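You operate a simulated robot arm through the tools that you are given. There is no shell and no other tool. Be economical: measure what you need, move in short steps, check, and stop when the job is done.

You run a simulated two-armed robot. Do the job below in one go: nothing can be reset, and whatever is moved stays where it is left.

## Task
Set the winder to 40 mm width and 2.0 mm step, push the red slider down and zero the count.

Only the result counts: the job must be done as asked and must still hold three seconds after the hand-in. Knocking over, shifting, dropping, spilling or breaking anything else fails it.

## Robot
Two 7-joint arms with fingered hands on one trunk, on a base that drives. Base frame: it is fixed to the floor where the robot stands at the start and does not move with it; the origin is under the middle of the robot, x ahead of it, y to its left, z up; the surface under the hand at the start is at about z = 780. Readings come in mm, degrees, newtons and seconds.
The left shoulder is at the start at [70, 142, 1264], the right one opposite. With the tool pointing down near the work surface each hand reaches from about 100 to 740 mm from the robot's upright axis, wherever it stands, measured 20 degrees to its own side. Places, roughly: coiler button [0, -1500, 900]; core drag dial [5100, 11700, 600]; drag dial [800, 300, 900]; lock lever [300, -100, 700]; metres dial [300, -400, 1000]; pause button [300, -500, 800]; pull dial [200, -600, 1000]; red slider [700, -100, 900]; spindle brake lever [200, -300, 700]; step dial [200, -500, 1000]; width slider [400, 100, 700]; wind button [300, -400, 800]; zero button [200, -600, 800]. Payload 3.6 kg a hand.
Tool frame (each hand has its own): the origin (TCP) lies between the finger pads and is the grasp point; the fingertips stand 25 mm ahead of it; z points along the fingers, y is the line along which they close. The gripper opens to 88 mm. The gripper's body begins 29 mm behind the TCP. The gripper is a hand of 5 fingers: y runs from the thumb to the fingers, the wrist lies at [-13, -97, -162] in the tool frame.
Orientation is told as [roll, pitch, yaw] about the base's x, y, z axes, in that order, counted from this pose: with the fingers straight down and the wrist toward the robot, the tool's x, y and z point along [0, 1, 0], [1, 0, 0] and [0, 0, -1] of the base frame.

## Interface
- The arms move only by the tool nudge_tool. It takes "left_moves", "right_moves" or both (then of equal length, played together; a hand with none holds still); each is a list of rows, each a list of 6 numbers: the shift along the tool's x, y, z in mm, then the turn, a rotation vector about the tool's x, y, z in degrees. In form: [[tx, ty, tz, wx, wy, wz], ...]. A call has 1 to 10 rows; each row shifts and turns the commanded pose from where the row before left it, along the tool's axes as they then stand. Each row takes 0.2 s and may step no farther than 50 mm and 8.6 degrees from the row before; otherwise, the whole call is refused. A pose out of reach is approached as far as the arm can. The call stops where the force on the tool passes 40 N (or 10 N more than at its start, if that is more) or the arm is blocked; 0.2 s more then pass. In this call time passes only in rows, and 0.2 s behind the last. The reply holds the time, the measured pose of the TCP, the force on the tool along the base axes, the opening and the grip force, in the units named above and with some noise, with the torque about the TCP (base axes, N m) and any sound that the robot's microphone picked up.
- Cameras (640 x 400 px; columns grow to the right, rows downward): "scene" is now at [107.3, -48.9, 1471.7]; the picture's right is [-0.64, -0.77, 0.00], its down [-0.59, 0.49, -0.65] and it looks along [0.50, -0.41, -0.76] (base axes); focal length 259 px, centre (320, 200). "left" rides on the left gripper at [-59, -79, -105] in its tool frame; the picture's right is [-0.73, -0.32, 0.61], its down [0.62, -0.68, 0.38] and it looks along [0.29, 0.66, 0.70] (tool axes); focal length 234 px, centre (320, 200). "right" rides on the right gripper at [59, -79, -105] in its tool frame; the picture's right is [-0.73, 0.32, -0.61], its down [-0.62, -0.68, 0.38] and it looks along [-0.29, 0.66, 0.70] (tool axes); focal length 234 px, centre (320, 200). There is no depth. A picture from a camera that has moved, and an enlarged one, comes with that camera's place and axes in the base frame and with its lens.
- grab_frame(camera): a new picture of that camera. It takes no simulated time.
- move_column(by): slides the trunk up (or, below 0, down) by that many mm; the arms and the scene camera ride with it, the base frame stays. It gives what a move gives, with no picture.
- base_move(legs): drives the robot by 1 to 6 legs, each [ahead, left, turn to the left] in mm, mm and degrees, along the robot's own axes; the way and the turn of a leg run together, so that a leg with both is an arc; at most 1500 mm and 180 degrees a leg. The arms and the cameras ride along, it lands a little off, and it stops where it bumps. It gives what a move gives.
- move_fingers(index, middle, ring, little, thumb_bend, thumb_turn, hand): sets how far each is bent, from 0 (flat) to 1 (curled in); at 0.3 the hand is open as for a grip, at 0.7 the pads meet at the TCP. One left out holds its place. A second passes; each finger stops where it meets its share of the squeeze, and holds until it gets a number again. It is the only way to open and close the hand. It gives what a move gives, with no picture; readings hold the bend of each and the force on index, middle, ring, little, thumb and palm. thumb_turn goes from beside the hand (0) to across from the fingers (1), as for a grip.
- head_to(pan, tilt): turns the head with the scene camera to pan (to the left, within 86 degrees either way) and tilt (down, from -29 to 69), counted from straight ahead of the robot. It gives what a move gives.
- enlarge(camera, box): a new picture of the part [left, top, right, bottom] of that camera's present view, enlarged. It takes no simulated time.
- job_done(): hands the job in; it is judged then, once.

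Go step by step. Nothing tells you exact positions but the pictures and the camera data: compare them with the known pose of the tool, close in by small moves and look again before you grip or let go. The budget is 120 turns and 92 pictures, counting those below and the enlarged ones. Unless the task says otherwise, let go and move clear before handing in, and close with one line.

The tools are called after ">>>" by a JSON object that holds its "name" and its "arguments". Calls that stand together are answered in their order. nudge_tool: Moves the arms, as the interface text tells. Its arguments: {"type":"object","properties":{"left_moves":{"type":"array","items":{"type":"array","items":{"type":"number"}}},"right_moves":{"type":"array","items":{"type":"array","items":{"type":"number"}}}},"required":[]} The other tools are called the same way: move_column (by) slides the trunk up or down; move_fingers (index, middle, ring, little, thumb_bend, thumb_turn, hand) moves the fingers one by one; base_move (legs) drives the base; head_to (pan, tilt) turns the head that bears the scene camera; grab_frame (camera) takes a picture; enlarge (camera, box) takes an enlarged picture of a part of a camera's view; job_done () hands the job in.

At the start:

```text
t: 0.0
left_position: [473.6, -18.9, 1190.0]
left_ee_rot: [0.0, -0.1, 0.0]
left_force: [0.4, -0.2, -0.4]
left_ft_torque: [0.0, -0.01, -0.03]
left_opening: 87.5
left_gripper_force: 0.0
left_shape: jaw
left_bend: [0.3, 0.3, 0.3, 0.3, 0.3, 0.98]
left_finger forces: [0.1, 0.0, 0.1, 0.1, 0.0, 0.1]
right_position: [348.9, -448.8, 1223.4]
right_ee_rot: [0.0, 0.1, -0.2]
right_force: [-0.5, 0.9, 0.4]
right_ft_torque: [0.0, 0.02, 0.02]
right_opening: 87.6
right_gripper_force: 0.1
right_shape: jaw
right_bend: [0.3, 0.3, 0.3, 0.3, 0.3, 0.98]
right_finger forces: [0.0, 0.1, 0.1, 0.0, 0.0, 0.0]
trunk travel left (down, up): [-800.0, 140.0]
robot x, y, heading: [-3.1, 1.1, 0.0]
head pan, tilt: [-39.7, 49.6]
```

scene: 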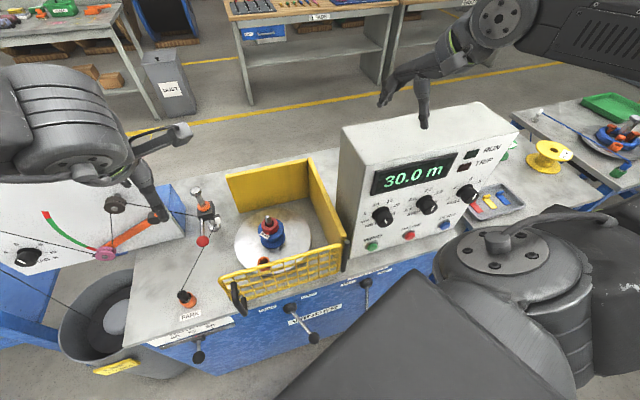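
right: 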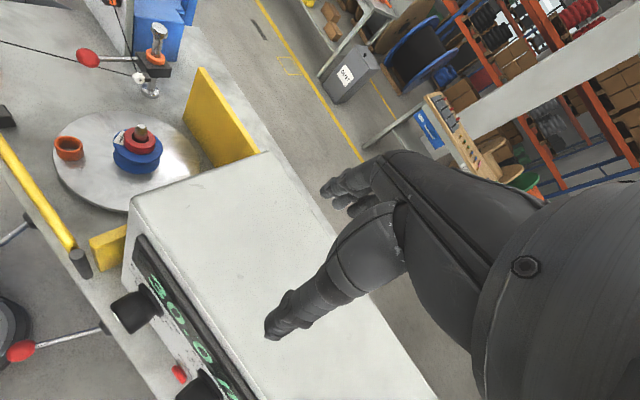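
left: 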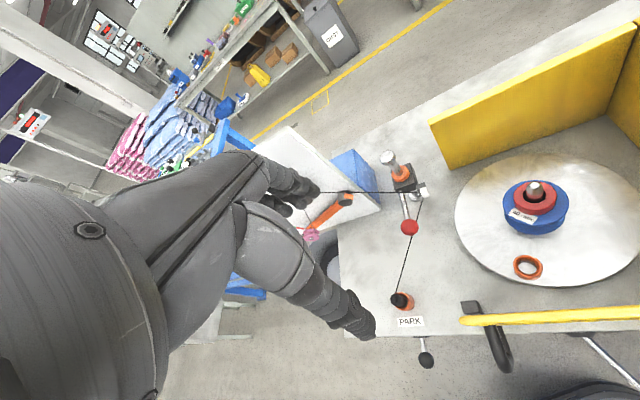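

I see the winder console with three dials, three buttons below them, the levers on the front and a tower with a red ball to the left. First I take closer looks.

>>> {"name": "enlarge", "arguments": {"camera": "scene", "box": [330, 100, 530, 260]}}

>>> {"name": "enlarge", "arguments": {"camera": "scene", "box": [130, 170, 390, 370]}}

>>> {"name": "enlarge", "arguments": {"camera": "left", "box": [280, 120, 560, 380]}}

```text
2.50 times, centred on (430, 180) of scene
camera zoom: at [107.3, -48.9, 1471.7], right [-0.64, -0.77, 0.0], down [-0.59, 0.49, -0.65], along [0.5, -0.41, -0.76], focal length 647 px, centre (45, 250)
```

zoom: 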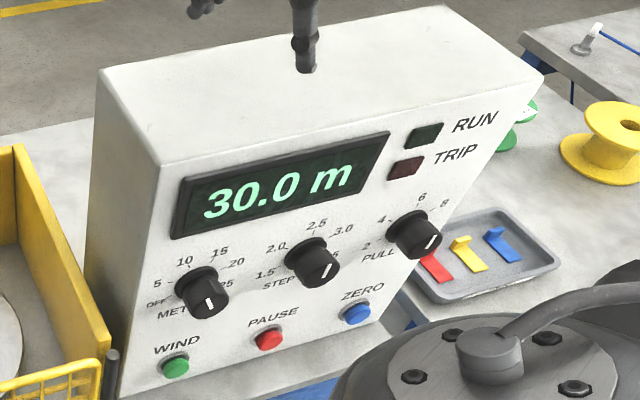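

```text
2.00 times, centred on (260, 270) of scene
camera zoom: at [107.3, -48.9, 1471.7], right [-0.64, -0.77, 0.0], down [-0.59, 0.49, -0.65], along [0.5, -0.41, -0.76], focal length 518 px, centre (440, 60)
```

zoom: 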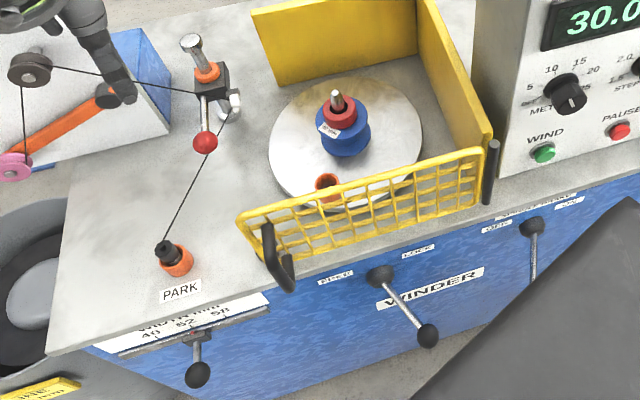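

```text
1.54 times, centred on (420, 250) of left
camera zoom: at [393.2, -77.6, 1296.1], right [-0.32, -0.73, -0.61], down [-0.68, 0.62, -0.38], along [0.66, 0.29, -0.7], focal length 360 px, centre (166, 123)
```

zoom: 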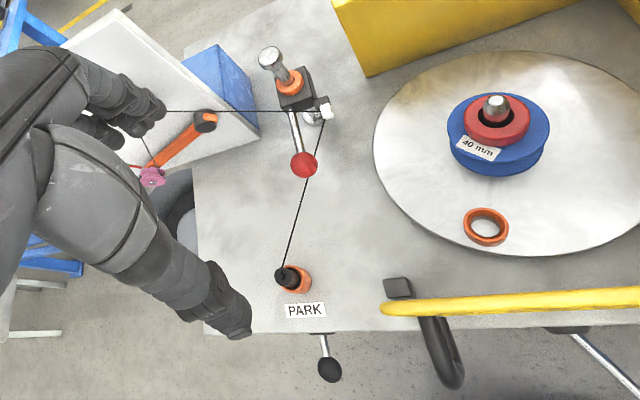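

>>> {"name": "enlarge", "arguments": {"camera": "scene", "box": [360, 170, 490, 250]}}

>>> {"name": "enlarge", "arguments": {"camera": "scene", "box": [130, 180, 250, 370]}}

>>> {"name": "enlarge", "arguments": {"camera": "left", "box": [340, 130, 460, 370]}}

```text
4.92 times, centred on (425, 210) of scene
camera zoom: at [107.3, -48.9, 1471.7], right [-0.64, -0.77, 0.0], down [-0.59, 0.49, -0.65], along [0.5, -0.41, -0.76], focal length 1274 px, centre (-197, 151)
```

zoom: 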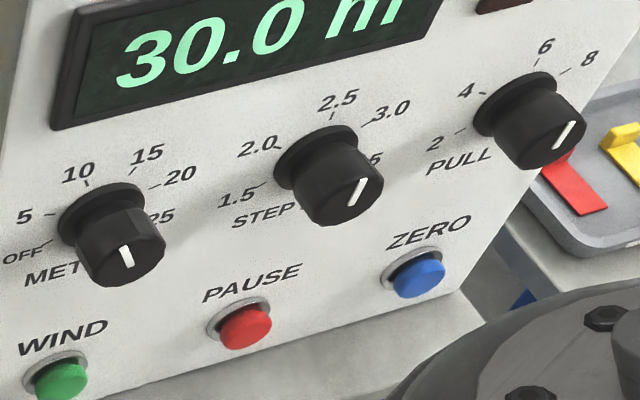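

```text
2.11 times, centred on (190, 275) of scene
camera zoom: at [107.3, -48.9, 1471.7], right [-0.64, -0.77, 0.0], down [-0.59, 0.49, -0.65], along [0.5, -0.41, -0.76], focal length 545 px, centre (594, 42)
```

zoom: 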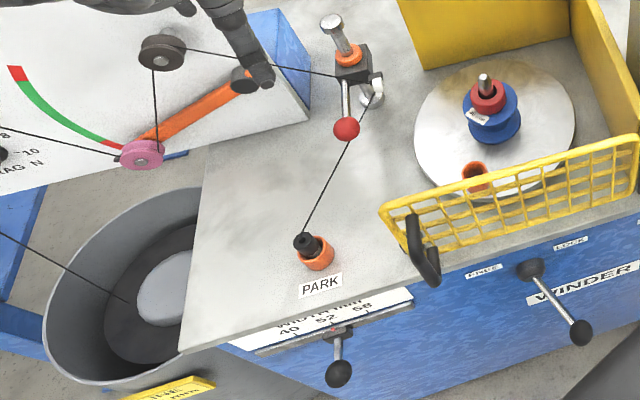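

```text
1.67 times, centred on (400, 250) of left
camera zoom: at [393.2, -77.6, 1296.1], right [-0.32, -0.73, -0.61], down [-0.68, 0.62, -0.38], along [0.66, 0.29, -0.7], focal length 390 px, centre (187, 117)
```

zoom: 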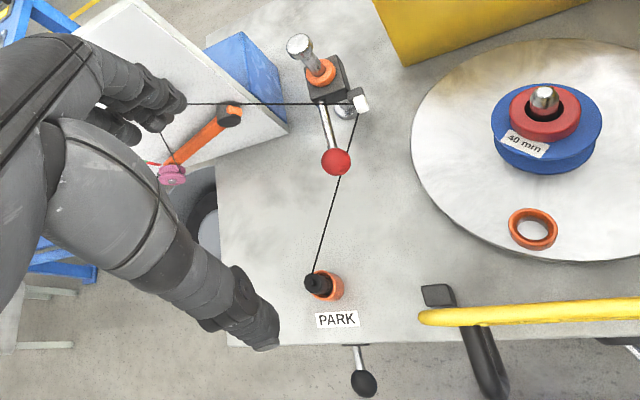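

Everything is on a bench turned about 20° to the right of me. I raise the trunk a little for clearance and square up with the bench.

>>> {"name": "move_column", "arguments": {"by": 80}}

>>> {"name": "base_move", "arguments": {"legs": [[0, 0, -20.4]]}}

>>> {"name": "head_to", "arguments": {"pan": -35, "tilt": 45}}

>>> {"name": "grab_frame", "arguments": {"camera": "scene"}}

>>> {"name": "grab_frame", "arguments": {"camera": "left"}}

```text
t: 1.2
left_position: [473.5, -19.0, 1270.9]
left_ee_rot: [0.0, 0.0, 0.1]
left_force: [0.3, 0.3, 0.7]
left_ft_torque: [0.01, 0.02, 0.03]
left_opening: 87.4
left_gripper_force: 0.0
left_shape: jaw
left_bend: [0.3, 0.3, 0.3, 0.3, 0.3, 0.98]
left_finger forces: [0.0, 0.0, 0.1, 0.0, 0.0, 0.1]
right_position: [347.6, -448.6, 1304.0]
right_ee_rot: [-0.1, 0.0, 0.1]
right_force: [-0.1, 0.1, -0.1]
right_ft_torque: [0.01, 0.02, -0.03]
right_opening: 87.4
right_gripper_force: 0.0
right_shape: jaw
right_bend: [0.3, 0.3, 0.3, 0.3, 0.3, 0.98]
right_finger forces: [0.0, 0.0, 0.0, 0.1, 0.0, 0.0]
trunk travel left (down, up): [-880.0, 60.0]
robot x, y, heading: [0.4, 1.5, -0.1]
head pan, tilt: [-39.7, 49.6]
```

```text
t: 2.6
left_position: [437.5, -178.5, 1271.5]
left_ee_rot: [0.0, 0.0, -20.0]
left_force: [0.4, 0.3, 0.0]
left_ft_torque: [-0.02, -0.03, -0.01]
left_opening: 87.6
left_gripper_force: 0.1
left_shape: jaw
left_bend: [0.3, 0.3, 0.3, 0.3, 0.3, 0.98]
left_finger forces: [0.0, 0.0, 0.0, 0.0, 0.1, 0.0]
right_position: [174.9, -540.0, 1303.3]
right_ee_rot: [0.0, 0.1, -20.0]
right_force: [0.1, -0.2, 0.6]
right_ft_torque: [0.02, 0.01, -0.01]
right_opening: 87.7
right_gripper_force: 0.0
right_shape: jaw
right_bend: [0.3, 0.3, 0.3, 0.3, 0.3, 0.98]
right_finger forces: [0.0, 0.0, 0.1, 0.0, 0.0, 0.0]
trunk travel left (down, up): [-880.0, 60.0]
robot x, y, heading: [1.0, -0.7, -19.9]
head pan, tilt: [-39.7, 49.6]
```

```text
t: 3.3
left_position: [437.4, -179.7, 1270.8]
left_ee_rot: [0.0, -0.1, -20.0]
left_force: [-0.2, 0.5, 0.3]
left_ft_torque: [0.0, 0.05, -0.02]
left_opening: 87.9
left_gripper_force: 0.0
left_shape: jaw
left_bend: [0.3, 0.3, 0.3, 0.3, 0.3, 0.98]
left_finger forces: [0.0, 0.1, 0.0, 0.0, 0.0, 0.0]
right_position: [173.6, -539.3, 1301.8]
right_ee_rot: [0.0, 0.1, -19.9]
right_force: [-0.4, -0.4, -0.1]
right_ft_torque: [-0.01, 0.01, 0.03]
right_opening: 87.8
right_gripper_force: 0.0
right_shape: jaw
right_bend: [0.3, 0.3, 0.3, 0.3, 0.3, 0.98]
right_finger forces: [0.0, 0.1, 0.1, 0.0, 0.1, 0.1]
trunk travel left (down, up): [-880.0, 60.0]
robot x, y, heading: [-1.9, 0.7, -20.1]
head pan, tilt: [-35.0, 45.0]
```

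```text
82 pictures are left
camera scene: at [91.6, -83.0, 1558.0], right [-0.82, -0.57, 0.0], down [-0.41, 0.58, -0.71], along [0.4, -0.58, -0.71], focal length 259 px, centre (320, 200)
```

scene: 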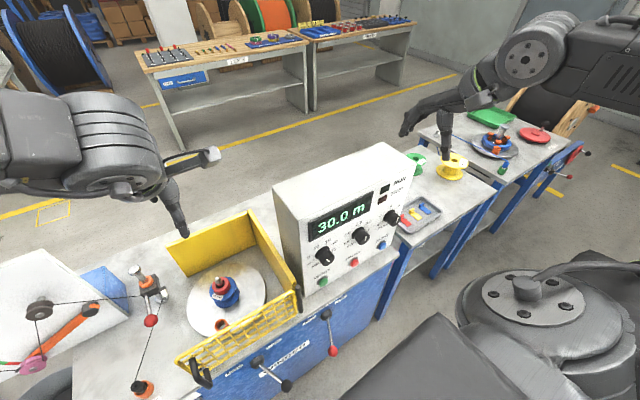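

```text
81 pictures are left
camera left: at [343.0, -207.5, 1376.0], right [-0.55, -0.57, -0.61], down [-0.43, 0.82, -0.38], along [0.72, 0.05, -0.7], focal length 234 px, centre (320, 200)
```

left: 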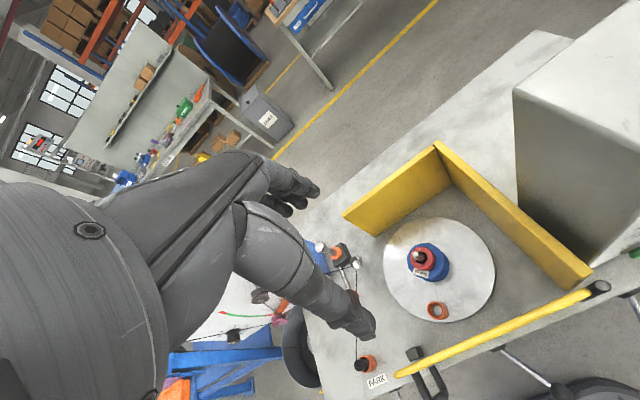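

The robot now squares up with the bench. I back off and shift right so that the console is in comfortable reach of the right hand.

>>> {"name": "base_move", "arguments": {"legs": [[-150, -200, 0]]}}

>>> {"name": "head_to", "arguments": {"pan": -15, "tilt": 45}}

>>> {"name": "grab_frame", "arguments": {"camera": "scene"}}

```text
t: 5.1
left_position: [229.6, -312.8, 1269.9]
left_ee_rot: [-0.2, 0.1, -20.0]
left_force: [0.2, -0.1, -0.1]
left_ft_torque: [-0.02, 0.01, 0.02]
left_opening: 87.5
left_gripper_force: 0.1
left_shape: jaw
left_bend: [0.3, 0.3, 0.3, 0.3, 0.3, 0.98]
left_finger forces: [0.0, 0.0, 0.0, 0.1, 0.0, 0.0]
right_position: [-33.9, -672.9, 1304.5]
right_ee_rot: [-0.1, 0.0, -20.1]
right_force: [-1.1, 0.0, 0.8]
right_ft_torque: [0.01, 0.01, -0.01]
right_opening: 87.7
right_gripper_force: 0.2
right_shape: jaw
right_bend: [0.3, 0.3, 0.3, 0.3, 0.3, 0.98]
right_finger forces: [0.0, 0.0, 0.0, 0.1, 0.0, 0.0]
trunk travel left (down, up): [-880.0, 60.0]
robot x, y, heading: [-208.9, -133.3, -19.9]
head pan, tilt: [-35.0, 45.0]
```

```text
t: 6.0
left_position: [226.6, -314.2, 1271.3]
left_ee_rot: [0.0, -0.1, -20.0]
left_force: [-1.2, -0.3, -0.2]
left_ft_torque: [-0.03, 0.02, -0.01]
left_opening: 87.5
left_gripper_force: 0.1
left_shape: jaw
left_bend: [0.3, 0.3, 0.3, 0.3, 0.3, 0.98]
left_finger forces: [0.0, 0.0, 0.1, 0.0, 0.1, 0.1]
right_position: [-37.2, -675.2, 1303.2]
right_ee_rot: [0.1, 0.0, -20.1]
right_force: [-0.7, -0.4, -0.1]
right_ft_torque: [-0.04, -0.05, 0.01]
right_opening: 87.5
right_gripper_force: 0.1
right_shape: jaw
right_bend: [0.3, 0.3, 0.3, 0.3, 0.3, 0.98]
right_finger forces: [0.0, 0.1, 0.0, 0.0, 0.0, 0.0]
trunk travel left (down, up): [-880.0, 60.0]
robot x, y, heading: [-210.6, -138.5, -20.0]
head pan, tilt: [-15.0, 45.0]
```

```text
80 pictures are left
camera scene: at [-100.4, -199.0, 1558.1], right [-0.57, -0.82, 0.0], down [-0.58, 0.41, -0.71], along [0.58, -0.41, -0.71], focal length 259 px, centre (320, 200)
```

scene: 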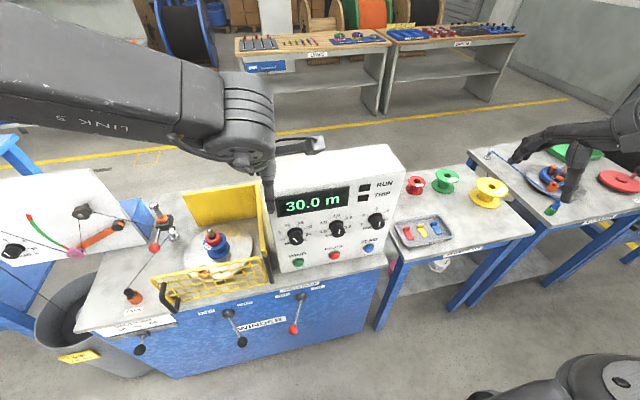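

>>> {"name": "enlarge", "arguments": {"camera": "scene", "box": [270, 170, 400, 280]}}

>>> {"name": "enlarge", "arguments": {"camera": "scene", "box": [70, 190, 310, 360]}}

```text
3.64 times, centred on (335, 225) of scene
camera zoom: at [-100.4, -199.0, 1558.1], right [-0.57, -0.82, 0.0], down [-0.58, 0.41, -0.71], along [0.58, -0.41, -0.71], focal length 941 px, centre (266, 109)
```

zoom: 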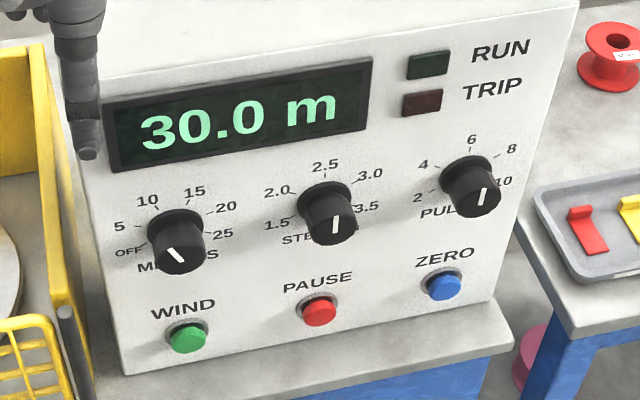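

```text
2.35 times, centred on (190, 275) of scene
camera zoom: at [-100.4, -199.0, 1558.1], right [-0.57, -0.82, 0.0], down [-0.58, 0.41, -0.71], along [0.58, -0.41, -0.71], focal length 609 px, centre (626, 24)
```

zoom: 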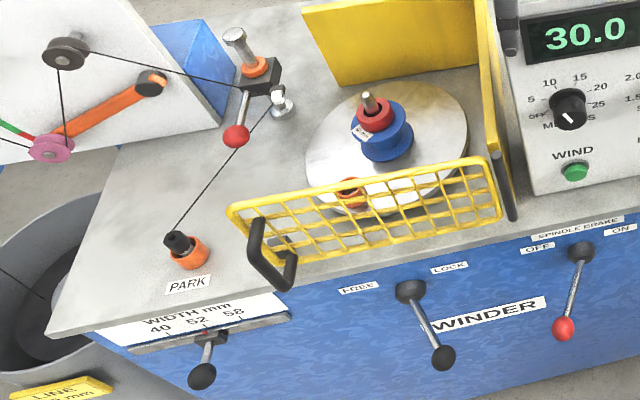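

Step knob front is at about (237,-496,987), zero button at about (206,-610,844). I turn the right hand so that the fingers point forward at the panel.

>>> {"name": "nudge_tool", "arguments": {"right_moves": [[0, 0, 0, -8.5, 0, 0], [0, 0, 0, -8.5, 0, 0], [0, 0, 0, -8.5, 0, 0], [0, 0, 0, -8.5, 0, 0], [0, 0, 0, -8.5, 0, 0], [0, 0, 0, -8.5, 0, 0], [0, 0, 0, -8.5, 0, 0], [0, 0, 0, -8.5, 0, 0], [0, 0, 0, -8.5, 0, 0], [0, 0, 0, -8.5, 0, 0]]}}

>>> {"name": "nudge_tool", "arguments": {"right_moves": [[0, 0, 0, -5, 0, 0], [30, -40, 0, 0, 0, 0], [30, -40, 0, 0, 0, 0], [30, -40, 0, 0, 0, 0], [30, -40, 0, 0, 0, 0], [30, -40, 0, 0, 0, 0], [30, -40, 0, 0, 0, 0], [30, -40, 0, 0, 0, 0]]}}

>>> {"name": "grab_frame", "arguments": {"camera": "right"}}

>>> {"name": "grab_frame", "arguments": {"camera": "scene"}}

```text
t: 8.2
left_position: [226.7, -314.2, 1271.0]
left_ee_rot: [0.0, 0.1, -20.0]
left_force: [-0.2, 0.0, -0.1]
left_ft_torque: [0.03, 0.04, 0.0]
left_opening: 87.5
left_gripper_force: 0.1
left_shape: jaw
left_bend: [0.3, 0.3, 0.3, 0.3, 0.3, 0.98]
left_finger forces: [0.0, 0.1, 0.0, 0.0, 0.0, 0.0]
right_position: [-34.8, -675.4, 1302.3]
right_ee_rot: [-0.2, -85.1, -19.9]
right_force: [-0.3, 0.0, -0.2]
right_ft_torque: [0.02, -0.01, 0.01]
right_opening: 88.0
right_gripper_force: 0.1
right_shape: jaw
right_bend: [0.3, 0.3, 0.3, 0.3, 0.3, 0.98]
right_finger forces: [0.1, 0.1, 0.0, 0.0, 0.0, 0.1]
trunk travel left (down, up): [-880.0, 60.0]
robot x, y, heading: [-209.3, -136.0, -19.8]
head pan, tilt: [-15.0, 45.0]
```

```text
t: 9.9
left_position: [225.7, -314.3, 1271.3]
left_ee_rot: [0.0, 0.0, -20.0]
left_force: [0.1, 1.2, 0.0]
left_ft_torque: [0.02, -0.03, 0.03]
left_opening: 87.4
left_gripper_force: 0.0
left_shape: jaw
left_bend: [0.3, 0.3, 0.3, 0.3, 0.3, 0.98]
left_finger forces: [0.1, 0.0, 0.0, 0.1, 0.0, 0.0]
right_position: [-67.2, -609.2, 1225.4]
right_ee_rot: [-32.0, -90.0, 11.9]
right_force: [-0.6, -0.2, 0.4]
right_ft_torque: [-0.01, 0.02, -0.05]
right_opening: 87.9
right_gripper_force: 0.1
right_shape: jaw
right_bend: [0.3, 0.3, 0.3, 0.3, 0.3, 0.98]
right_finger forces: [0.0, 0.0, 0.0, 0.0, 0.0, 0.1]
right hand out of reach, approached as far as the arm can: row 3, 4, 5, 6, 7, 8
trunk travel left (down, up): [-880.0, 60.0]
robot x, y, heading: [-209.6, -137.0, -19.8]
head pan, tilt: [-15.0, 45.0]
```

```text
77 pictures are left
camera right: at [-144.9, -518.0, 1145.6], right [-0.82, -0.47, 0.32], down [0.15, -0.72, -0.68], along [0.56, -0.51, 0.66], focal length 234 px, centre (320, 200)
```

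right: 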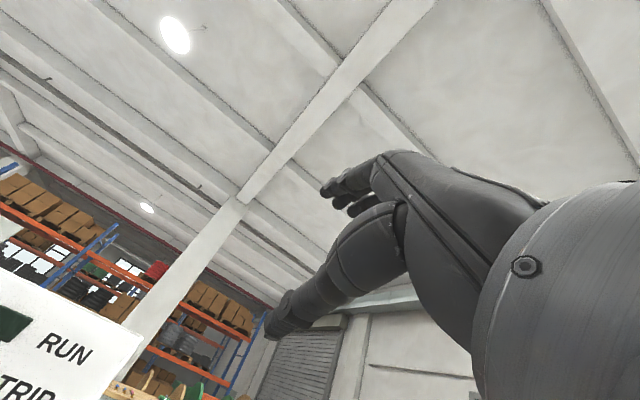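

```text
76 pictures are left
camera scene: at [-99.5, -198.0, 1558.1], right [-0.57, -0.82, 0.0], down [-0.58, 0.41, -0.71], along [0.58, -0.41, -0.71], focal length 259 px, centre (320, 200)
```

scene: 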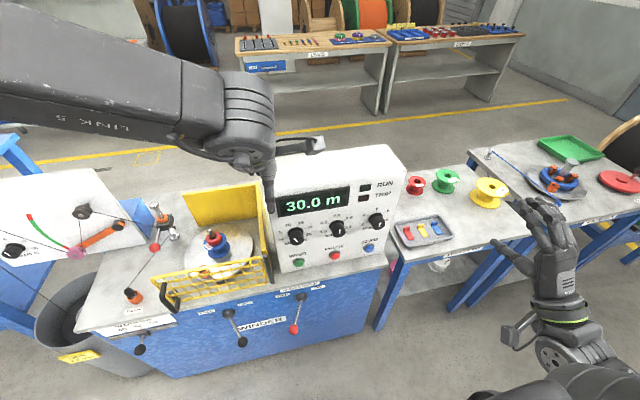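

The arm stalled close to the body; I push the hand outward to see whether this orientation is reachable farther out.

>>> {"name": "nudge_tool", "arguments": {"right_moves": [[0, 0, 40, 0, 0, 0], [0, 0, 40, 0, 0, 0]]}}

```text
t: 10.6
left_position: [227.5, -314.5, 1270.1]
left_ee_rot: [0.0, 0.0, -19.9]
left_force: [1.0, -0.5, -0.2]
left_ft_torque: [0.03, -0.02, 0.0]
left_opening: 87.4
left_gripper_force: 0.0
left_shape: jaw
left_bend: [0.3, 0.3, 0.3, 0.3, 0.3, 0.98]
left_finger forces: [0.1, 0.1, 0.0, 0.0, 0.1, 0.2]
right_position: [-35.8, -633.2, 1228.1]
right_ee_rot: [7.5, -89.8, -27.4]
right_force: [-0.6, 0.6, -1.0]
right_ft_torque: [-0.02, 0.0, -0.02]
right_opening: 88.1
right_gripper_force: 0.1
right_shape: jaw
right_bend: [0.3, 0.3, 0.3, 0.3, 0.3, 0.98]
right_finger forces: [0.0, 0.0, 0.0, 0.1, 0.1, 0.1]
right hand out of reach, approached as far as the arm can: row 1, 2
trunk travel left (down, up): [-880.0, 60.0]
robot x, y, heading: [-208.3, -135.3, -20.2]
head pan, tilt: [-15.0, 45.0]
```

The hand keeps this orientation only near shoulder height, so I'll bring it down with the trunk instead. I move the left hand aside first.

>>> {"name": "nudge_tool", "arguments": {"left_moves": [[45, -15, 0, 0, 0, 0], [45, -15, 0, 0, 0, 0], [45, -15, 0, 0, 0, 0], [45, -15, 0, 0, 0, 0], [45, -15, 0, 0, 0, 0]]}}

>>> {"name": "nudge_tool", "arguments": {"right_moves": [[0, -20, 0, 0, 0, 0]]}}

>>> {"name": "move_column", "arguments": {"by": -240}}

>>> {"name": "head_to", "arguments": {"pan": -15, "tilt": 30}}

>>> {"name": "grab_frame", "arguments": {"camera": "scene"}}

```text
t: 11.8
left_position: [231.9, -74.4, 1272.5]
left_ee_rot: [-0.1, -0.2, -19.9]
left_force: [-0.8, 0.6, -0.6]
left_ft_torque: [-0.03, -0.02, 0.01]
left_opening: 87.7
left_gripper_force: 0.0
left_shape: jaw
left_bend: [0.3, 0.3, 0.3, 0.3, 0.3, 0.98]
left_finger forces: [0.1, 0.1, 0.0, 0.0, 0.0, 0.0]
right_position: [-38.0, -630.3, 1229.8]
right_ee_rot: [-100.5, -89.9, 80.4]
right_force: [0.1, 0.6, 0.4]
right_ft_torque: [-0.01, -0.02, -0.02]
right_opening: 87.7
right_gripper_force: 0.0
right_shape: jaw
right_bend: [0.3, 0.3, 0.3, 0.3, 0.3, 0.98]
right_finger forces: [0.1, 0.0, 0.0, 0.0, 0.0, 0.1]
trunk travel left (down, up): [-880.0, 60.0]
robot x, y, heading: [-213.3, -134.8, -19.9]
head pan, tilt: [-15.0, 45.0]
```

```text
t: 12.2
left_position: [233.7, -77.8, 1270.8]
left_ee_rot: [-0.1, 0.0, -19.9]
left_force: [0.0, 0.2, 0.0]
left_ft_torque: [0.0, 0.0, 0.05]
left_opening: 87.7
left_gripper_force: 0.1
left_shape: jaw
left_bend: [0.3, 0.3, 0.3, 0.3, 0.3, 0.98]
left_finger forces: [0.0, 0.0, 0.1, 0.0, 0.0, 0.0]
right_position: [-44.3, -640.1, 1218.8]
right_ee_rot: [-0.3, -90.0, -19.6]
right_force: [0.8, -1.0, 0.1]
right_ft_torque: [0.01, 0.01, 0.01]
right_opening: 87.7
right_gripper_force: 0.1
right_shape: jaw
right_bend: [0.3, 0.3, 0.3, 0.3, 0.3, 0.98]
right_finger forces: [0.0, 0.1, 0.0, 0.1, 0.0, 0.0]
right hand out of reach, approached as far as the arm can: row 1
trunk travel left (down, up): [-880.0, 60.0]
robot x, y, heading: [-209.2, -135.2, -20.0]
head pan, tilt: [-15.0, 45.0]
```

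```text
t: 14.7
left_position: [233.3, -77.7, 1032.4]
left_ee_rot: [-0.1, 0.0, -20.0]
left_force: [0.5, -0.4, 0.4]
left_ft_torque: [-0.03, 0.01, 0.02]
left_opening: 87.6
left_gripper_force: 0.1
left_shape: jaw
left_bend: [0.3, 0.3, 0.3, 0.3, 0.3, 0.98]
left_finger forces: [0.1, 0.1, 0.0, 0.1, 0.1, 0.0]
right_position: [-44.3, -638.6, 977.7]
right_ee_rot: [-15.6, -89.9, -4.2]
right_force: [0.5, 0.1, 0.2]
right_ft_torque: [0.0, -0.01, -0.03]
right_opening: 87.8
right_gripper_force: 0.1
right_shape: jaw
right_bend: [0.3, 0.3, 0.3, 0.3, 0.3, 0.98]
right_finger forces: [0.1, 0.1, 0.1, 0.1, 0.0, 0.0]
trunk travel left (down, up): [-640.0, 300.0]
robot x, y, heading: [-207.6, -134.4, -20.1]
head pan, tilt: [-15.0, 45.0]
```

```text
t: 15.4
left_position: [232.9, -76.5, 1031.6]
left_ee_rot: [0.0, -0.1, -20.0]
left_force: [-1.0, 0.5, -0.4]
left_ft_torque: [0.0, 0.04, 0.02]
left_opening: 87.6
left_gripper_force: 0.1
left_shape: jaw
left_bend: [0.3, 0.3, 0.3, 0.3, 0.3, 0.98]
left_finger forces: [0.1, 0.0, 0.0, 0.0, 0.1, 0.0]
right_position: [-44.0, -639.4, 978.7]
right_ee_rot: [-14.1, -89.9, -5.8]
right_force: [0.7, -0.8, -0.2]
right_ft_torque: [-0.02, 0.0, -0.02]
right_opening: 87.9
right_gripper_force: 0.0
right_shape: jaw
right_bend: [0.3, 0.3, 0.3, 0.3, 0.3, 0.98]
right_finger forces: [0.1, 0.0, 0.0, 0.1, 0.0, 0.0]
trunk travel left (down, up): [-640.0, 300.0]
robot x, y, heading: [-208.3, -134.5, -20.3]
head pan, tilt: [-15.0, 30.0]
```

```text
75 pictures are left
camera scene: at [-91.8, -203.3, 1340.6], right [-0.57, -0.82, 0.0], down [-0.41, 0.29, -0.87], along [0.71, -0.5, -0.5], focal length 259 px, centre (320, 200)
```

scene: 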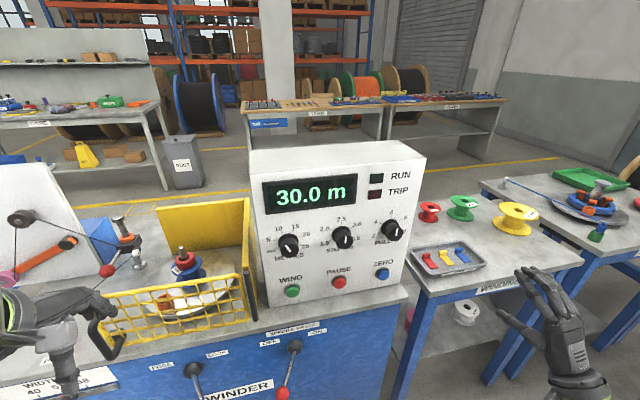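

Now the hand is at dial height. I bring it left in front of the dials.

>>> {"name": "nudge_tool", "arguments": {"right_moves": [[30, 0, 10, 0, 0, 0], [30, 0, 10, 0, 0, 0], [30, 0, 10, 0, 0, 0], [30, 0, 10, 0, 0, 0]]}}

>>> {"name": "enlarge", "arguments": {"camera": "scene", "box": [250, 140, 430, 310]}}

```text
t: 16.4
left_position: [232.9, -76.0, 1031.7]
left_ee_rot: [0.1, -0.1, -20.0]
left_force: [-0.1, 0.6, -0.3]
left_ft_torque: [-0.03, -0.03, 0.02]
left_opening: 87.9
left_gripper_force: 0.0
left_shape: jaw
left_bend: [0.3, 0.3, 0.3, 0.3, 0.3, 0.98]
left_finger forces: [0.0, 0.1, 0.0, 0.0, 0.0, 0.0]
right_position: [-15.8, -581.4, 1039.1]
right_ee_rot: [-17.9, -89.8, -1.9]
right_force: [0.0, 0.4, -0.5]
right_ft_torque: [-0.01, 0.0, -0.03]
right_opening: 87.8
right_gripper_force: 0.0
right_shape: jaw
right_bend: [0.3, 0.3, 0.3, 0.3, 0.3, 0.98]
right_finger forces: [0.1, 0.1, 0.0, 0.0, 0.0, 0.0]
right hand out of reach, approached as far as the arm can: row 1, 2, 3, 4
trunk travel left (down, up): [-640.0, 300.0]
robot x, y, heading: [-210.2, -137.3, -20.2]
head pan, tilt: [-15.0, 30.0]
```

```text
2.35 times, centred on (340, 225) of scene
camera zoom: at [-91.7, -203.0, 1340.7], right [-0.57, -0.82, 0.0], down [-0.41, 0.29, -0.87], along [0.71, -0.5, -0.5], focal length 609 px, centre (273, 141)
```

zoom: 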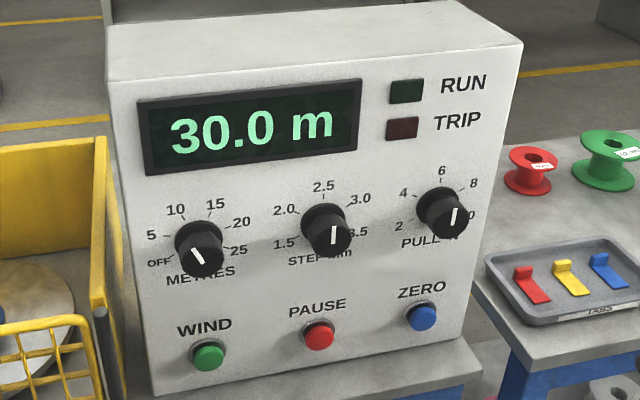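

Next I roll the hand toward palm-left, which leaves room to turn the step dial counter-clockwise from ~2.5 to 2.0, and see how the reach is.

>>> {"name": "nudge_tool", "arguments": {"right_moves": [[0, 0, 0, 0, 0, 8.5], [0, 0, 0, 0, 0, 8.5], [0, 0, 0, 0, 0, 8.5], [0, 0, 0, 0, 0, 8.5], [0, 0, 0, 0, 0, 8.5], [0, 0, 0, 0, 0, 8.5], [0, 0, 0, 0, 0, 8.5]]}}

>>> {"name": "grab_frame", "arguments": {"camera": "right"}}

>>> {"name": "grab_frame", "arguments": {"camera": "scene"}}

```text
t: 18.0
left_position: [231.7, -76.5, 1031.6]
left_ee_rot: [0.0, 0.0, -20.1]
left_force: [0.2, 0.3, 0.7]
left_ft_torque: [0.01, -0.01, 0.02]
left_opening: 87.9
left_gripper_force: 0.0
left_shape: jaw
left_bend: [0.3, 0.3, 0.3, 0.3, 0.3, 0.98]
left_finger forces: [0.0, 0.0, 0.1, 0.0, 0.0, 0.0]
right_position: [-35.4, -663.3, 1025.6]
right_ee_rot: [90.0, -36.1, -109.9]
right_force: [0.1, -0.1, 0.4]
right_ft_torque: [-0.02, 0.0, -0.01]
right_opening: 87.7
right_gripper_force: 0.0
right_shape: jaw
right_bend: [0.3, 0.3, 0.3, 0.3, 0.3, 0.98]
right_finger forces: [0.1, 0.0, 0.0, 0.0, 0.0, 0.1]
right hand out of reach, approached as far as the arm can: row 1, 2, 3, 4, 5, 6, 7
trunk travel left (down, up): [-640.0, 300.0]
robot x, y, heading: [-211.0, -135.4, -20.1]
head pan, tilt: [-15.0, 30.0]
```

```text
73 pictures are left
camera right: at [-99.0, -535.0, 1025.9], right [-0.81, -0.44, -0.4], down [0.42, 0.04, -0.91], along [0.42, -0.9, 0.15], focal length 234 px, centre (320, 200)
```

right: 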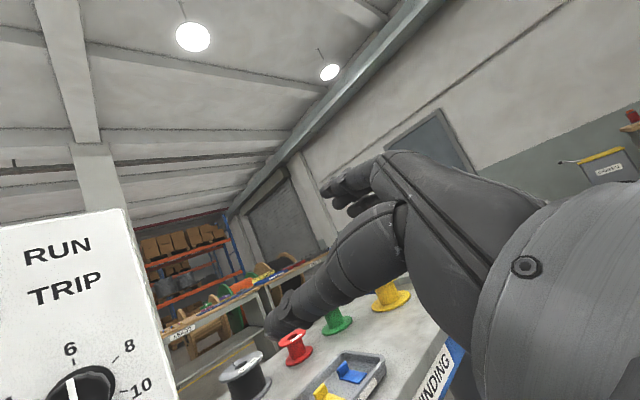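

```text
72 pictures are left
camera scene: at [-91.7, -203.7, 1340.7], right [-0.57, -0.82, 0.0], down [-0.41, 0.29, -0.87], along [0.71, -0.5, -0.5], focal length 259 px, centre (320, 200)
```

scene: 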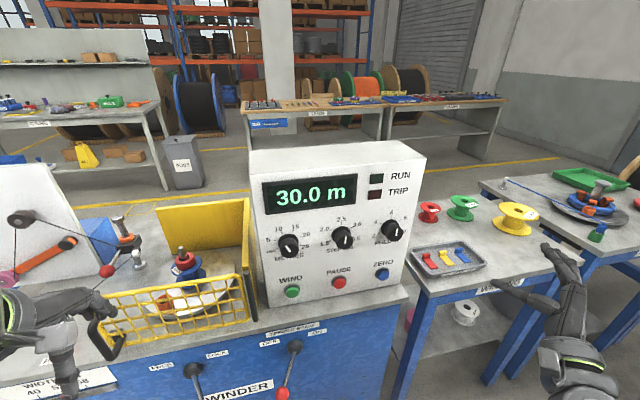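

I test whether reach improves farther from the body.

>>> {"name": "nudge_tool", "arguments": {"right_moves": [[0, 0, 40, 0, 0, 0], [0, 0, 40, 0, 0, 0], [0, 0, 40, 0, 0, 0], [0, 0, 30, 0, 0, 0]]}}

```text
t: 19.0
left_position: [233.1, -78.7, 1032.1]
left_ee_rot: [-0.1, 0.0, -19.9]
left_force: [0.3, 0.2, 0.4]
left_ft_torque: [0.01, -0.01, -0.02]
left_opening: 87.7
left_gripper_force: 0.1
left_shape: jaw
left_bend: [0.3, 0.3, 0.3, 0.3, 0.3, 0.98]
left_finger forces: [0.0, 0.1, 0.0, 0.0, 0.1, 0.0]
right_position: [99.2, -725.5, 1031.4]
right_ee_rot: [89.6, -36.2, -109.5]
right_force: [0.1, 0.0, 0.2]
right_ft_torque: [0.03, -0.02, 0.0]
right_opening: 88.1
right_gripper_force: 0.0
right_shape: jaw
right_bend: [0.3, 0.3, 0.3, 0.3, 0.3, 0.98]
right_finger forces: [0.0, 0.0, 0.1, 0.0, 0.1, 0.0]
right hand out of reach, approached as far as the arm can: row 1, 3, 4
trunk travel left (down, up): [-640.0, 300.0]
robot x, y, heading: [-208.5, -138.5, -20.1]
head pan, tilt: [-15.0, 30.0]
```

>>> {"name": "nudge_tool", "arguments": {"right_moves": [[24, -32, 0, 0, 0, 0], [24, -32, 0, 0, 0, 0], [24, -32, 0, 0, 0, 0]]}}

```text
t: 19.8
left_position: [229.5, -78.8, 1033.7]
left_ee_rot: [0.1, -0.2, -19.9]
left_force: [-0.3, 0.0, -0.3]
left_ft_torque: [0.03, -0.04, 0.02]
left_opening: 87.9
left_gripper_force: 0.0
left_shape: jaw
left_bend: [0.3, 0.3, 0.3, 0.3, 0.3, 0.98]
left_finger forces: [0.1, 0.0, 0.1, 0.0, 0.0, 0.0]
right_position: [136.5, -612.4, 1036.5]
right_ee_rot: [90.3, -36.2, -110.1]
right_force: [-0.7, 0.2, -0.1]
right_ft_torque: [-0.04, 0.01, 0.04]
right_opening: 87.8
right_gripper_force: 0.1
right_shape: jaw
right_bend: [0.3, 0.3, 0.3, 0.3, 0.3, 0.98]
right_finger forces: [0.0, 0.0, 0.0, 0.0, 0.0, 0.0]
right hand out of reach, approached as far as the arm can: row 1
trunk travel left (down, up): [-640.0, 300.0]
robot x, y, heading: [-210.7, -134.3, -20.1]
head pan, tilt: [-15.0, 30.0]
```

Reach works farther out. I move the hand in front of the step dial with a standoff.

>>> {"name": "nudge_tool", "arguments": {"right_moves": [[21, -29, -10, 0, 0, 0], [21, -29, -10, 0, 0, 0], [21, -29, 0, 0, 0, 0], [21, -29, 0, 0, 0, 0], [-20, -15, 0, 0, 0, 0], [-20, -15, 0, 0, 0, 0]]}}

>>> {"name": "grab_frame", "arguments": {"camera": "right"}}

>>> {"name": "grab_frame", "arguments": {"camera": "scene"}}

```text
t: 21.2
left_position: [233.7, -77.6, 1030.5]
left_ee_rot: [0.0, 0.1, -20.0]
left_force: [0.5, 0.3, -0.3]
left_ft_torque: [-0.02, -0.01, 0.0]
left_opening: 87.6
left_gripper_force: 0.2
left_shape: jaw
left_bend: [0.3, 0.3, 0.3, 0.3, 0.3, 0.98]
left_finger forces: [0.1, 0.1, 0.0, 0.0, 0.0, 0.1]
right_position: [170.7, -467.1, 983.7]
right_ee_rot: [90.0, -36.3, -109.9]
right_force: [0.6, -0.3, 0.4]
right_ft_torque: [0.02, -0.01, 0.01]
right_opening: 87.9
right_gripper_force: 0.0
right_shape: jaw
right_bend: [0.3, 0.3, 0.3, 0.3, 0.3, 0.98]
right_finger forces: [0.1, 0.0, 0.1, 0.0, 0.0, 0.0]
trunk travel left (down, up): [-640.0, 300.0]
robot x, y, heading: [-208.1, -136.4, -20.1]
head pan, tilt: [-15.0, 30.0]
```

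```text
71 pictures are left
camera right: at [106.1, -339.4, 985.3], right [-0.81, -0.44, -0.39], down [0.42, 0.04, -0.91], along [0.42, -0.9, 0.16], focal length 234 px, centre (320, 200)
```

right: 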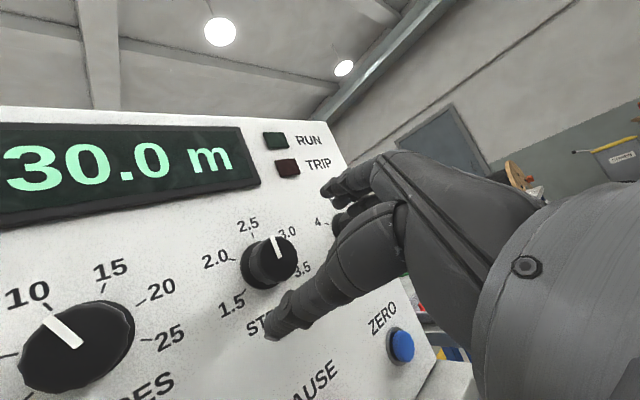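

```text
70 pictures are left
camera scene: at [-91.5, -202.8, 1340.7], right [-0.57, -0.82, 0.0], down [-0.41, 0.29, -0.87], along [0.71, -0.5, -0.5], focal length 259 px, centre (320, 200)
```

scene: 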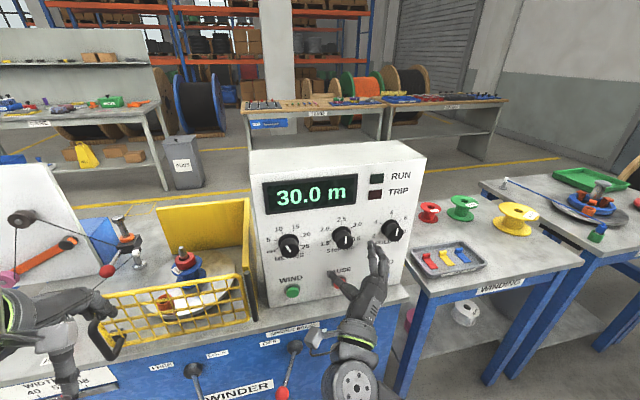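

The hand is right in front of the step dial (knob front f≈392, panel ≈420 along the bench normal). I advance with the open hand around the knob.

>>> {"name": "nudge_tool", "arguments": {"right_moves": [[-1, 7, 20, 0, 0, 0], [0, 0, 20, 0, 0, 0], [0, 0, 14, 0, 0, 0], [0, 0, 10, 0, 0, 0]]}}

>>> {"name": "grab_frame", "arguments": {"camera": "right"}}

>>> {"name": "enlarge", "arguments": {"camera": "scene", "box": [260, 170, 420, 310]}}

```text
t: 22.2
left_position: [234.1, -77.4, 1031.8]
left_ee_rot: [-0.1, 0.1, -20.0]
left_force: [0.6, -0.6, 0.1]
left_ft_torque: [0.01, -0.01, -0.01]
left_opening: 87.5
left_gripper_force: 0.0
left_shape: jaw
left_bend: [0.3, 0.3, 0.3, 0.3, 0.3, 0.98]
left_finger forces: [0.1, 0.0, 0.0, 0.1, 0.0, 0.0]
right_position: [227.8, -496.1, 987.4]
right_ee_rot: [89.9, -36.4, -109.9]
right_force: [0.1, 0.1, -0.3]
right_ft_torque: [0.0, 0.0, -0.04]
right_opening: 87.7
right_gripper_force: 0.0
right_shape: jaw
right_bend: [0.3, 0.3, 0.3, 0.3, 0.3, 0.98]
right_finger forces: [0.0, 0.0, 0.0, 0.0, 0.1, 0.1]
trunk travel left (down, up): [-640.0, 300.0]
robot x, y, heading: [-211.5, -136.5, -20.3]
head pan, tilt: [-15.0, 30.0]
```

```text
69 pictures are left
camera right: at [164.1, -367.5, 988.1], right [-0.81, -0.44, -0.39], down [0.42, 0.04, -0.91], along [0.42, -0.9, 0.15], focal length 234 px, centre (320, 200)
```

right: 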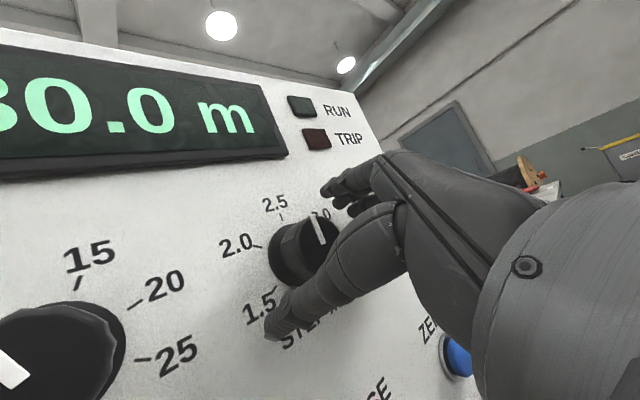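

```text
2.86 times, centred on (340, 240) of scene
camera zoom: at [-91.3, -203.2, 1340.6], right [-0.57, -0.82, 0.0], down [-0.41, 0.29, -0.87], along [0.71, -0.5, -0.5], focal length 739 px, centre (263, 86)
```

zoom: 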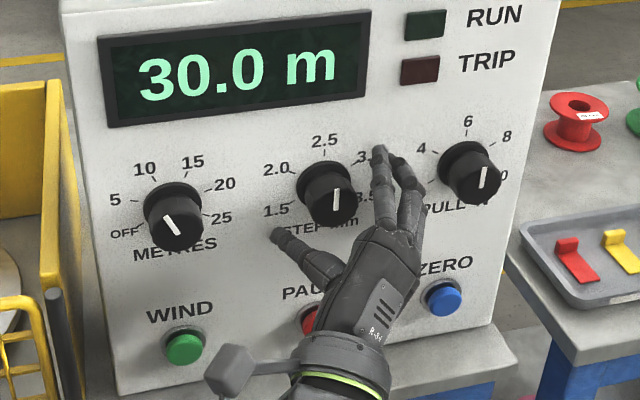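

Thumb and fingers straddle the knob. I close the hand on it.

>>> {"name": "move_fingers", "arguments": {"hand": "right", "index": 0.58, "middle": 0.58, "ring": 0.58, "little": 0.58, "thumb_bend": 0.58}}

>>> {"name": "enlarge", "arguments": {"camera": "scene", "box": [260, 170, 420, 310]}}

>>> {"name": "grab_frame", "arguments": {"camera": "right"}}

```text
t: 23.2
left_position: [233.8, -76.8, 1031.5]
left_ee_rot: [0.0, 0.1, -20.0]
left_force: [-0.9, 0.0, 0.2]
left_ft_torque: [0.01, -0.03, 0.01]
left_opening: 88.0
left_gripper_force: 0.1
left_shape: jaw
left_bend: [0.3, 0.3, 0.3, 0.3, 0.3, 0.98]
left_finger forces: [0.0, 0.0, 0.1, 0.0, 0.0, 0.1]
right_position: [228.6, -494.6, 986.2]
right_ee_rot: [90.0, -36.3, -109.9]
right_force: [-0.1, 0.9, -0.2]
right_ft_torque: [0.02, 0.02, 0.03]
right_opening: 31.2
right_gripper_force: 1.7
right_shape: fingers
right_bend: [0.56, 0.56, 0.57, 0.57, 0.54, 0.97]
right_finger forces: [0.7, 0.6, 0.0, 0.1, 2.2, 0.1]
trunk travel left (down, up): [-640.0, 300.0]
robot x, y, heading: [-212.2, -135.2, -20.1]
head pan, tilt: [-15.0, 30.0]
```

```text
2.86 times, centred on (340, 240) of scene
camera zoom: at [-91.6, -203.2, 1340.7], right [-0.57, -0.82, 0.0], down [-0.41, 0.29, -0.87], along [0.71, -0.5, -0.5], focal length 739 px, centre (263, 86)
```

zoom: 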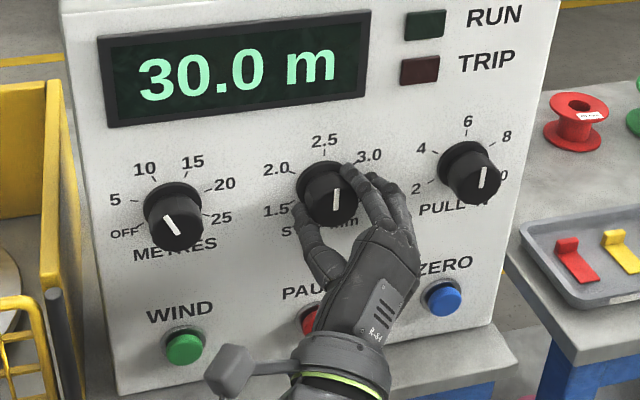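

```text
66 pictures are left
camera right: at [163.8, -367.3, 988.1], right [-0.81, -0.44, -0.39], down [0.42, 0.04, -0.91], along [0.42, -0.9, 0.15], focal length 234 px, centre (320, 200)
```

right: 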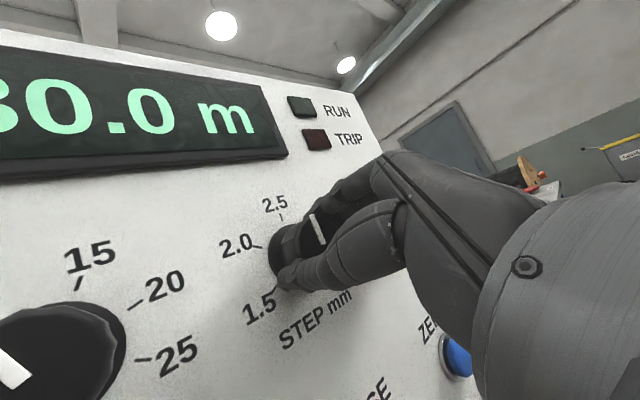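

The knob is gripped. I tighten slightly and turn counter-clockwise in steps.

>>> {"name": "move_fingers", "arguments": {"hand": "right", "index": 0.64, "middle": 0.64, "ring": 0.6, "little": 0.6, "thumb_bend": 0.62}}

>>> {"name": "nudge_tool", "arguments": {"right_moves": [[0, 0, 0, 0, 0, -6], [0, 0, 0, 0, 0, -6], [0, 0, 0, 0, 0, -6], [0, 0, 0, 0, 0, -6]]}}

>>> {"name": "enlarge", "arguments": {"camera": "scene", "box": [260, 170, 420, 310]}}

```text
t: 24.2
left_position: [233.7, -77.2, 1031.2]
left_ee_rot: [0.0, 0.1, -19.9]
left_force: [0.0, 0.2, -0.4]
left_ft_torque: [-0.01, 0.01, 0.01]
left_opening: 87.8
left_gripper_force: 0.3
left_shape: jaw
left_bend: [0.3, 0.3, 0.3, 0.3, 0.3, 0.98]
left_finger forces: [0.0, 0.0, 0.0, 0.1, 0.1, 0.0]
right_position: [227.9, -495.9, 987.0]
right_ee_rot: [90.0, -36.3, -109.8]
right_force: [0.2, -1.9, 1.3]
right_ft_torque: [-0.05, -0.04, -0.13]
right_opening: 29.6
right_gripper_force: 6.9
right_shape: fingers
right_bend: [0.57, 0.59, 0.6, 0.6, 0.55, 0.97]
right_finger forces: [4.0, 4.0, 0.0, 0.1, 5.2, 0.0]
trunk travel left (down, up): [-640.0, 300.0]
robot x, y, heading: [-209.8, -135.4, -20.2]
head pan, tilt: [-15.0, 30.0]
```

```text
t: 25.2
left_position: [232.3, -77.9, 1030.8]
left_ee_rot: [0.0, 0.0, -20.0]
left_force: [-0.6, -1.0, -0.6]
left_ft_torque: [0.02, -0.02, 0.0]
left_opening: 87.9
left_gripper_force: 0.1
left_shape: jaw
left_bend: [0.3, 0.3, 0.3, 0.3, 0.3, 0.98]
left_finger forces: [0.0, 0.0, 0.0, 0.0, 0.0, 0.0]
right_position: [227.3, -494.5, 986.8]
right_ee_rot: [90.0, -60.4, -110.0]
right_force: [2.2, 0.7, 2.6]
right_ft_torque: [0.0, -0.05, 0.0]
right_opening: 29.2
right_gripper_force: 7.1
right_shape: fingers
right_bend: [0.57, 0.59, 0.6, 0.6, 0.55, 0.96]
right_finger forces: [3.8, 3.4, 0.0, 0.0, 6.0, 0.0]
trunk travel left (down, up): [-640.0, 300.0]
robot x, y, heading: [-209.1, -133.7, -20.0]
head pan, tilt: [-15.0, 30.0]
```

```text
2.86 times, centred on (340, 240) of scene
camera zoom: at [-91.5, -203.2, 1340.7], right [-0.57, -0.82, 0.0], down [-0.41, 0.29, -0.87], along [0.71, -0.5, -0.5], focal length 739 px, centre (263, 86)
```

zoom: 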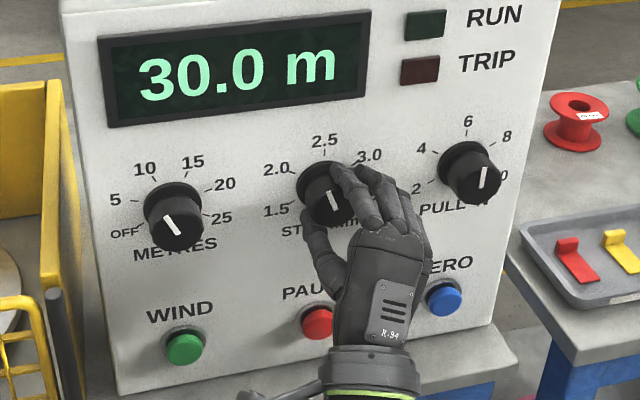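

The knob follows well (pointer from about +5° to −19°). I continue another ~35°.

>>> {"name": "nudge_tool", "arguments": {"right_moves": [[0, 0, 0, 0, 0, -7], [0, 0, 0, 0, 0, -7], [0, 0, 0, 0, 0, -7], [0, 0, 0, 0, 0, -7], [0, 0, 0, 0, 0, -7]]}}

>>> {"name": "enlarge", "arguments": {"camera": "scene", "box": [315, 195, 375, 240]}}

```text
t: 26.4
left_position: [233.2, -77.2, 1030.4]
left_ee_rot: [0.0, 0.0, -20.1]
left_force: [-0.6, 0.0, -0.5]
left_ft_torque: [-0.01, -0.03, 0.01]
left_opening: 87.6
left_gripper_force: 0.1
left_shape: jaw
left_bend: [0.3, 0.3, 0.3, 0.3, 0.3, 0.98]
left_finger forces: [0.0, 0.1, 0.0, 0.0, 0.0, 0.1]
right_position: [227.4, -493.9, 987.8]
right_ee_rot: [-89.6, -84.6, 69.6]
right_force: [0.8, 2.8, 0.4]
right_ft_torque: [-0.02, 0.01, 0.05]
right_opening: 29.2
right_gripper_force: 6.7
right_shape: fingers
right_bend: [0.58, 0.6, 0.6, 0.6, 0.55, 0.96]
right_finger forces: [3.6, 2.9, 0.1, 0.0, 6.7, 0.0]
trunk travel left (down, up): [-640.0, 300.0]
robot x, y, heading: [-209.7, -134.2, -20.3]
head pan, tilt: [-15.0, 30.0]
```

```text
8.89 times, centred on (345, 218) of scene
camera zoom: at [-91.6, -202.6, 1340.7], right [-0.57, -0.82, 0.0], down [-0.41, 0.29, -0.87], along [0.71, -0.5, -0.5], focal length 2300 px, centre (98, 44)
```

zoom: 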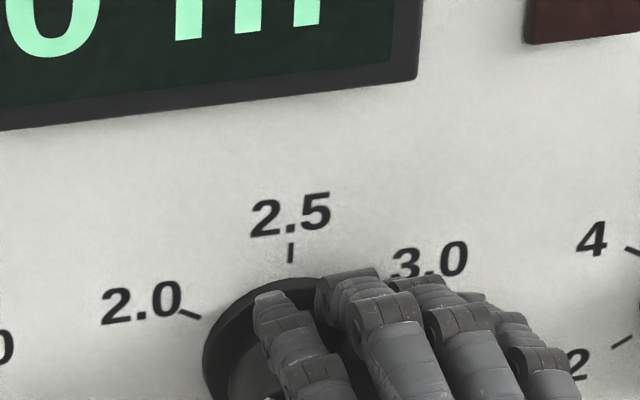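

>>> {"name": "nudge_tool", "arguments": {"right_moves": [[0, 0, 0, 0, 0, -4]]}}

>>> {"name": "move_fingers", "arguments": {"hand": "right", "index": 0.3, "middle": 0.3, "ring": 0.3, "little": 0.3, "thumb_bend": 0.3}}

>>> {"name": "enlarge", "arguments": {"camera": "scene", "box": [315, 195, 375, 255]}}

```text
t: 26.8
left_position: [232.9, -77.4, 1030.8]
left_ee_rot: [-0.1, 0.0, -20.0]
left_force: [0.3, 0.5, 0.5]
left_ft_torque: [-0.01, -0.01, -0.03]
left_opening: 87.7
left_gripper_force: 0.0
left_shape: jaw
left_bend: [0.3, 0.3, 0.3, 0.3, 0.3, 0.98]
left_finger forces: [0.0, 0.0, 0.0, 0.0, 0.0, 0.0]
right_position: [227.9, -495.9, 988.2]
right_ee_rot: [-89.6, -80.6, 69.8]
right_force: [1.5, 3.0, 0.7]
right_ft_torque: [0.03, 0.06, 0.08]
right_opening: 29.5
right_gripper_force: 6.5
right_shape: fingers
right_bend: [0.58, 0.6, 0.6, 0.6, 0.55, 0.96]
right_finger forces: [3.8, 2.7, 0.1, 0.1, 6.5, 0.1]
trunk travel left (down, up): [-640.0, 300.0]
robot x, y, heading: [-210.8, -131.8, -19.9]
head pan, tilt: [-15.0, 30.0]
```

```text
t: 27.8
left_position: [232.6, -77.4, 1031.6]
left_ee_rot: [0.1, 0.0, -20.0]
left_force: [0.0, -1.0, -1.3]
left_ft_torque: [0.01, 0.01, 0.03]
left_opening: 87.7
left_gripper_force: 0.1
left_shape: jaw
left_bend: [0.3, 0.3, 0.3, 0.3, 0.3, 0.98]
left_finger forces: [0.1, 0.1, 0.0, 0.0, 0.0, 0.0]
right_position: [227.5, -494.7, 987.7]
right_ee_rot: [-89.7, -80.6, 69.9]
right_force: [0.1, 0.4, -0.6]
right_ft_torque: [-0.03, -0.01, -0.02]
right_opening: 84.3
right_gripper_force: 0.1
right_shape: fingers
right_bend: [0.3, 0.3, 0.3, 0.3, 0.3, 0.97]
right_finger forces: [0.0, 0.1, 0.0, 0.0, 0.0, 0.1]
trunk travel left (down, up): [-640.0, 300.0]
robot x, y, heading: [-210.8, -138.3, -20.2]
head pan, tilt: [-15.0, 30.0]
```

```text
6.67 times, centred on (345, 225) of scene
camera zoom: at [-91.7, -203.2, 1340.7], right [-0.57, -0.82, 0.0], down [-0.41, 0.29, -0.87], along [0.71, -0.5, -0.5], focal length 1725 px, centre (153, 33)
```

zoom: 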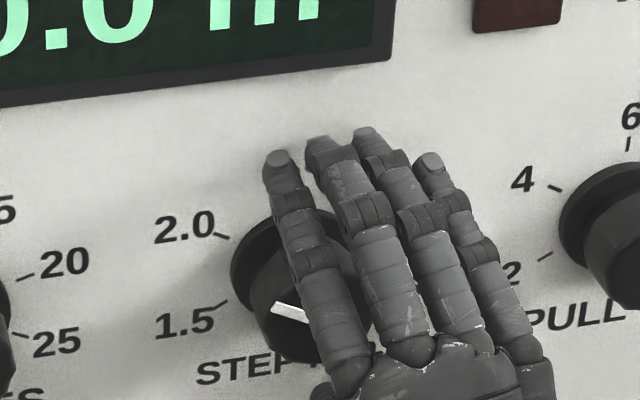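

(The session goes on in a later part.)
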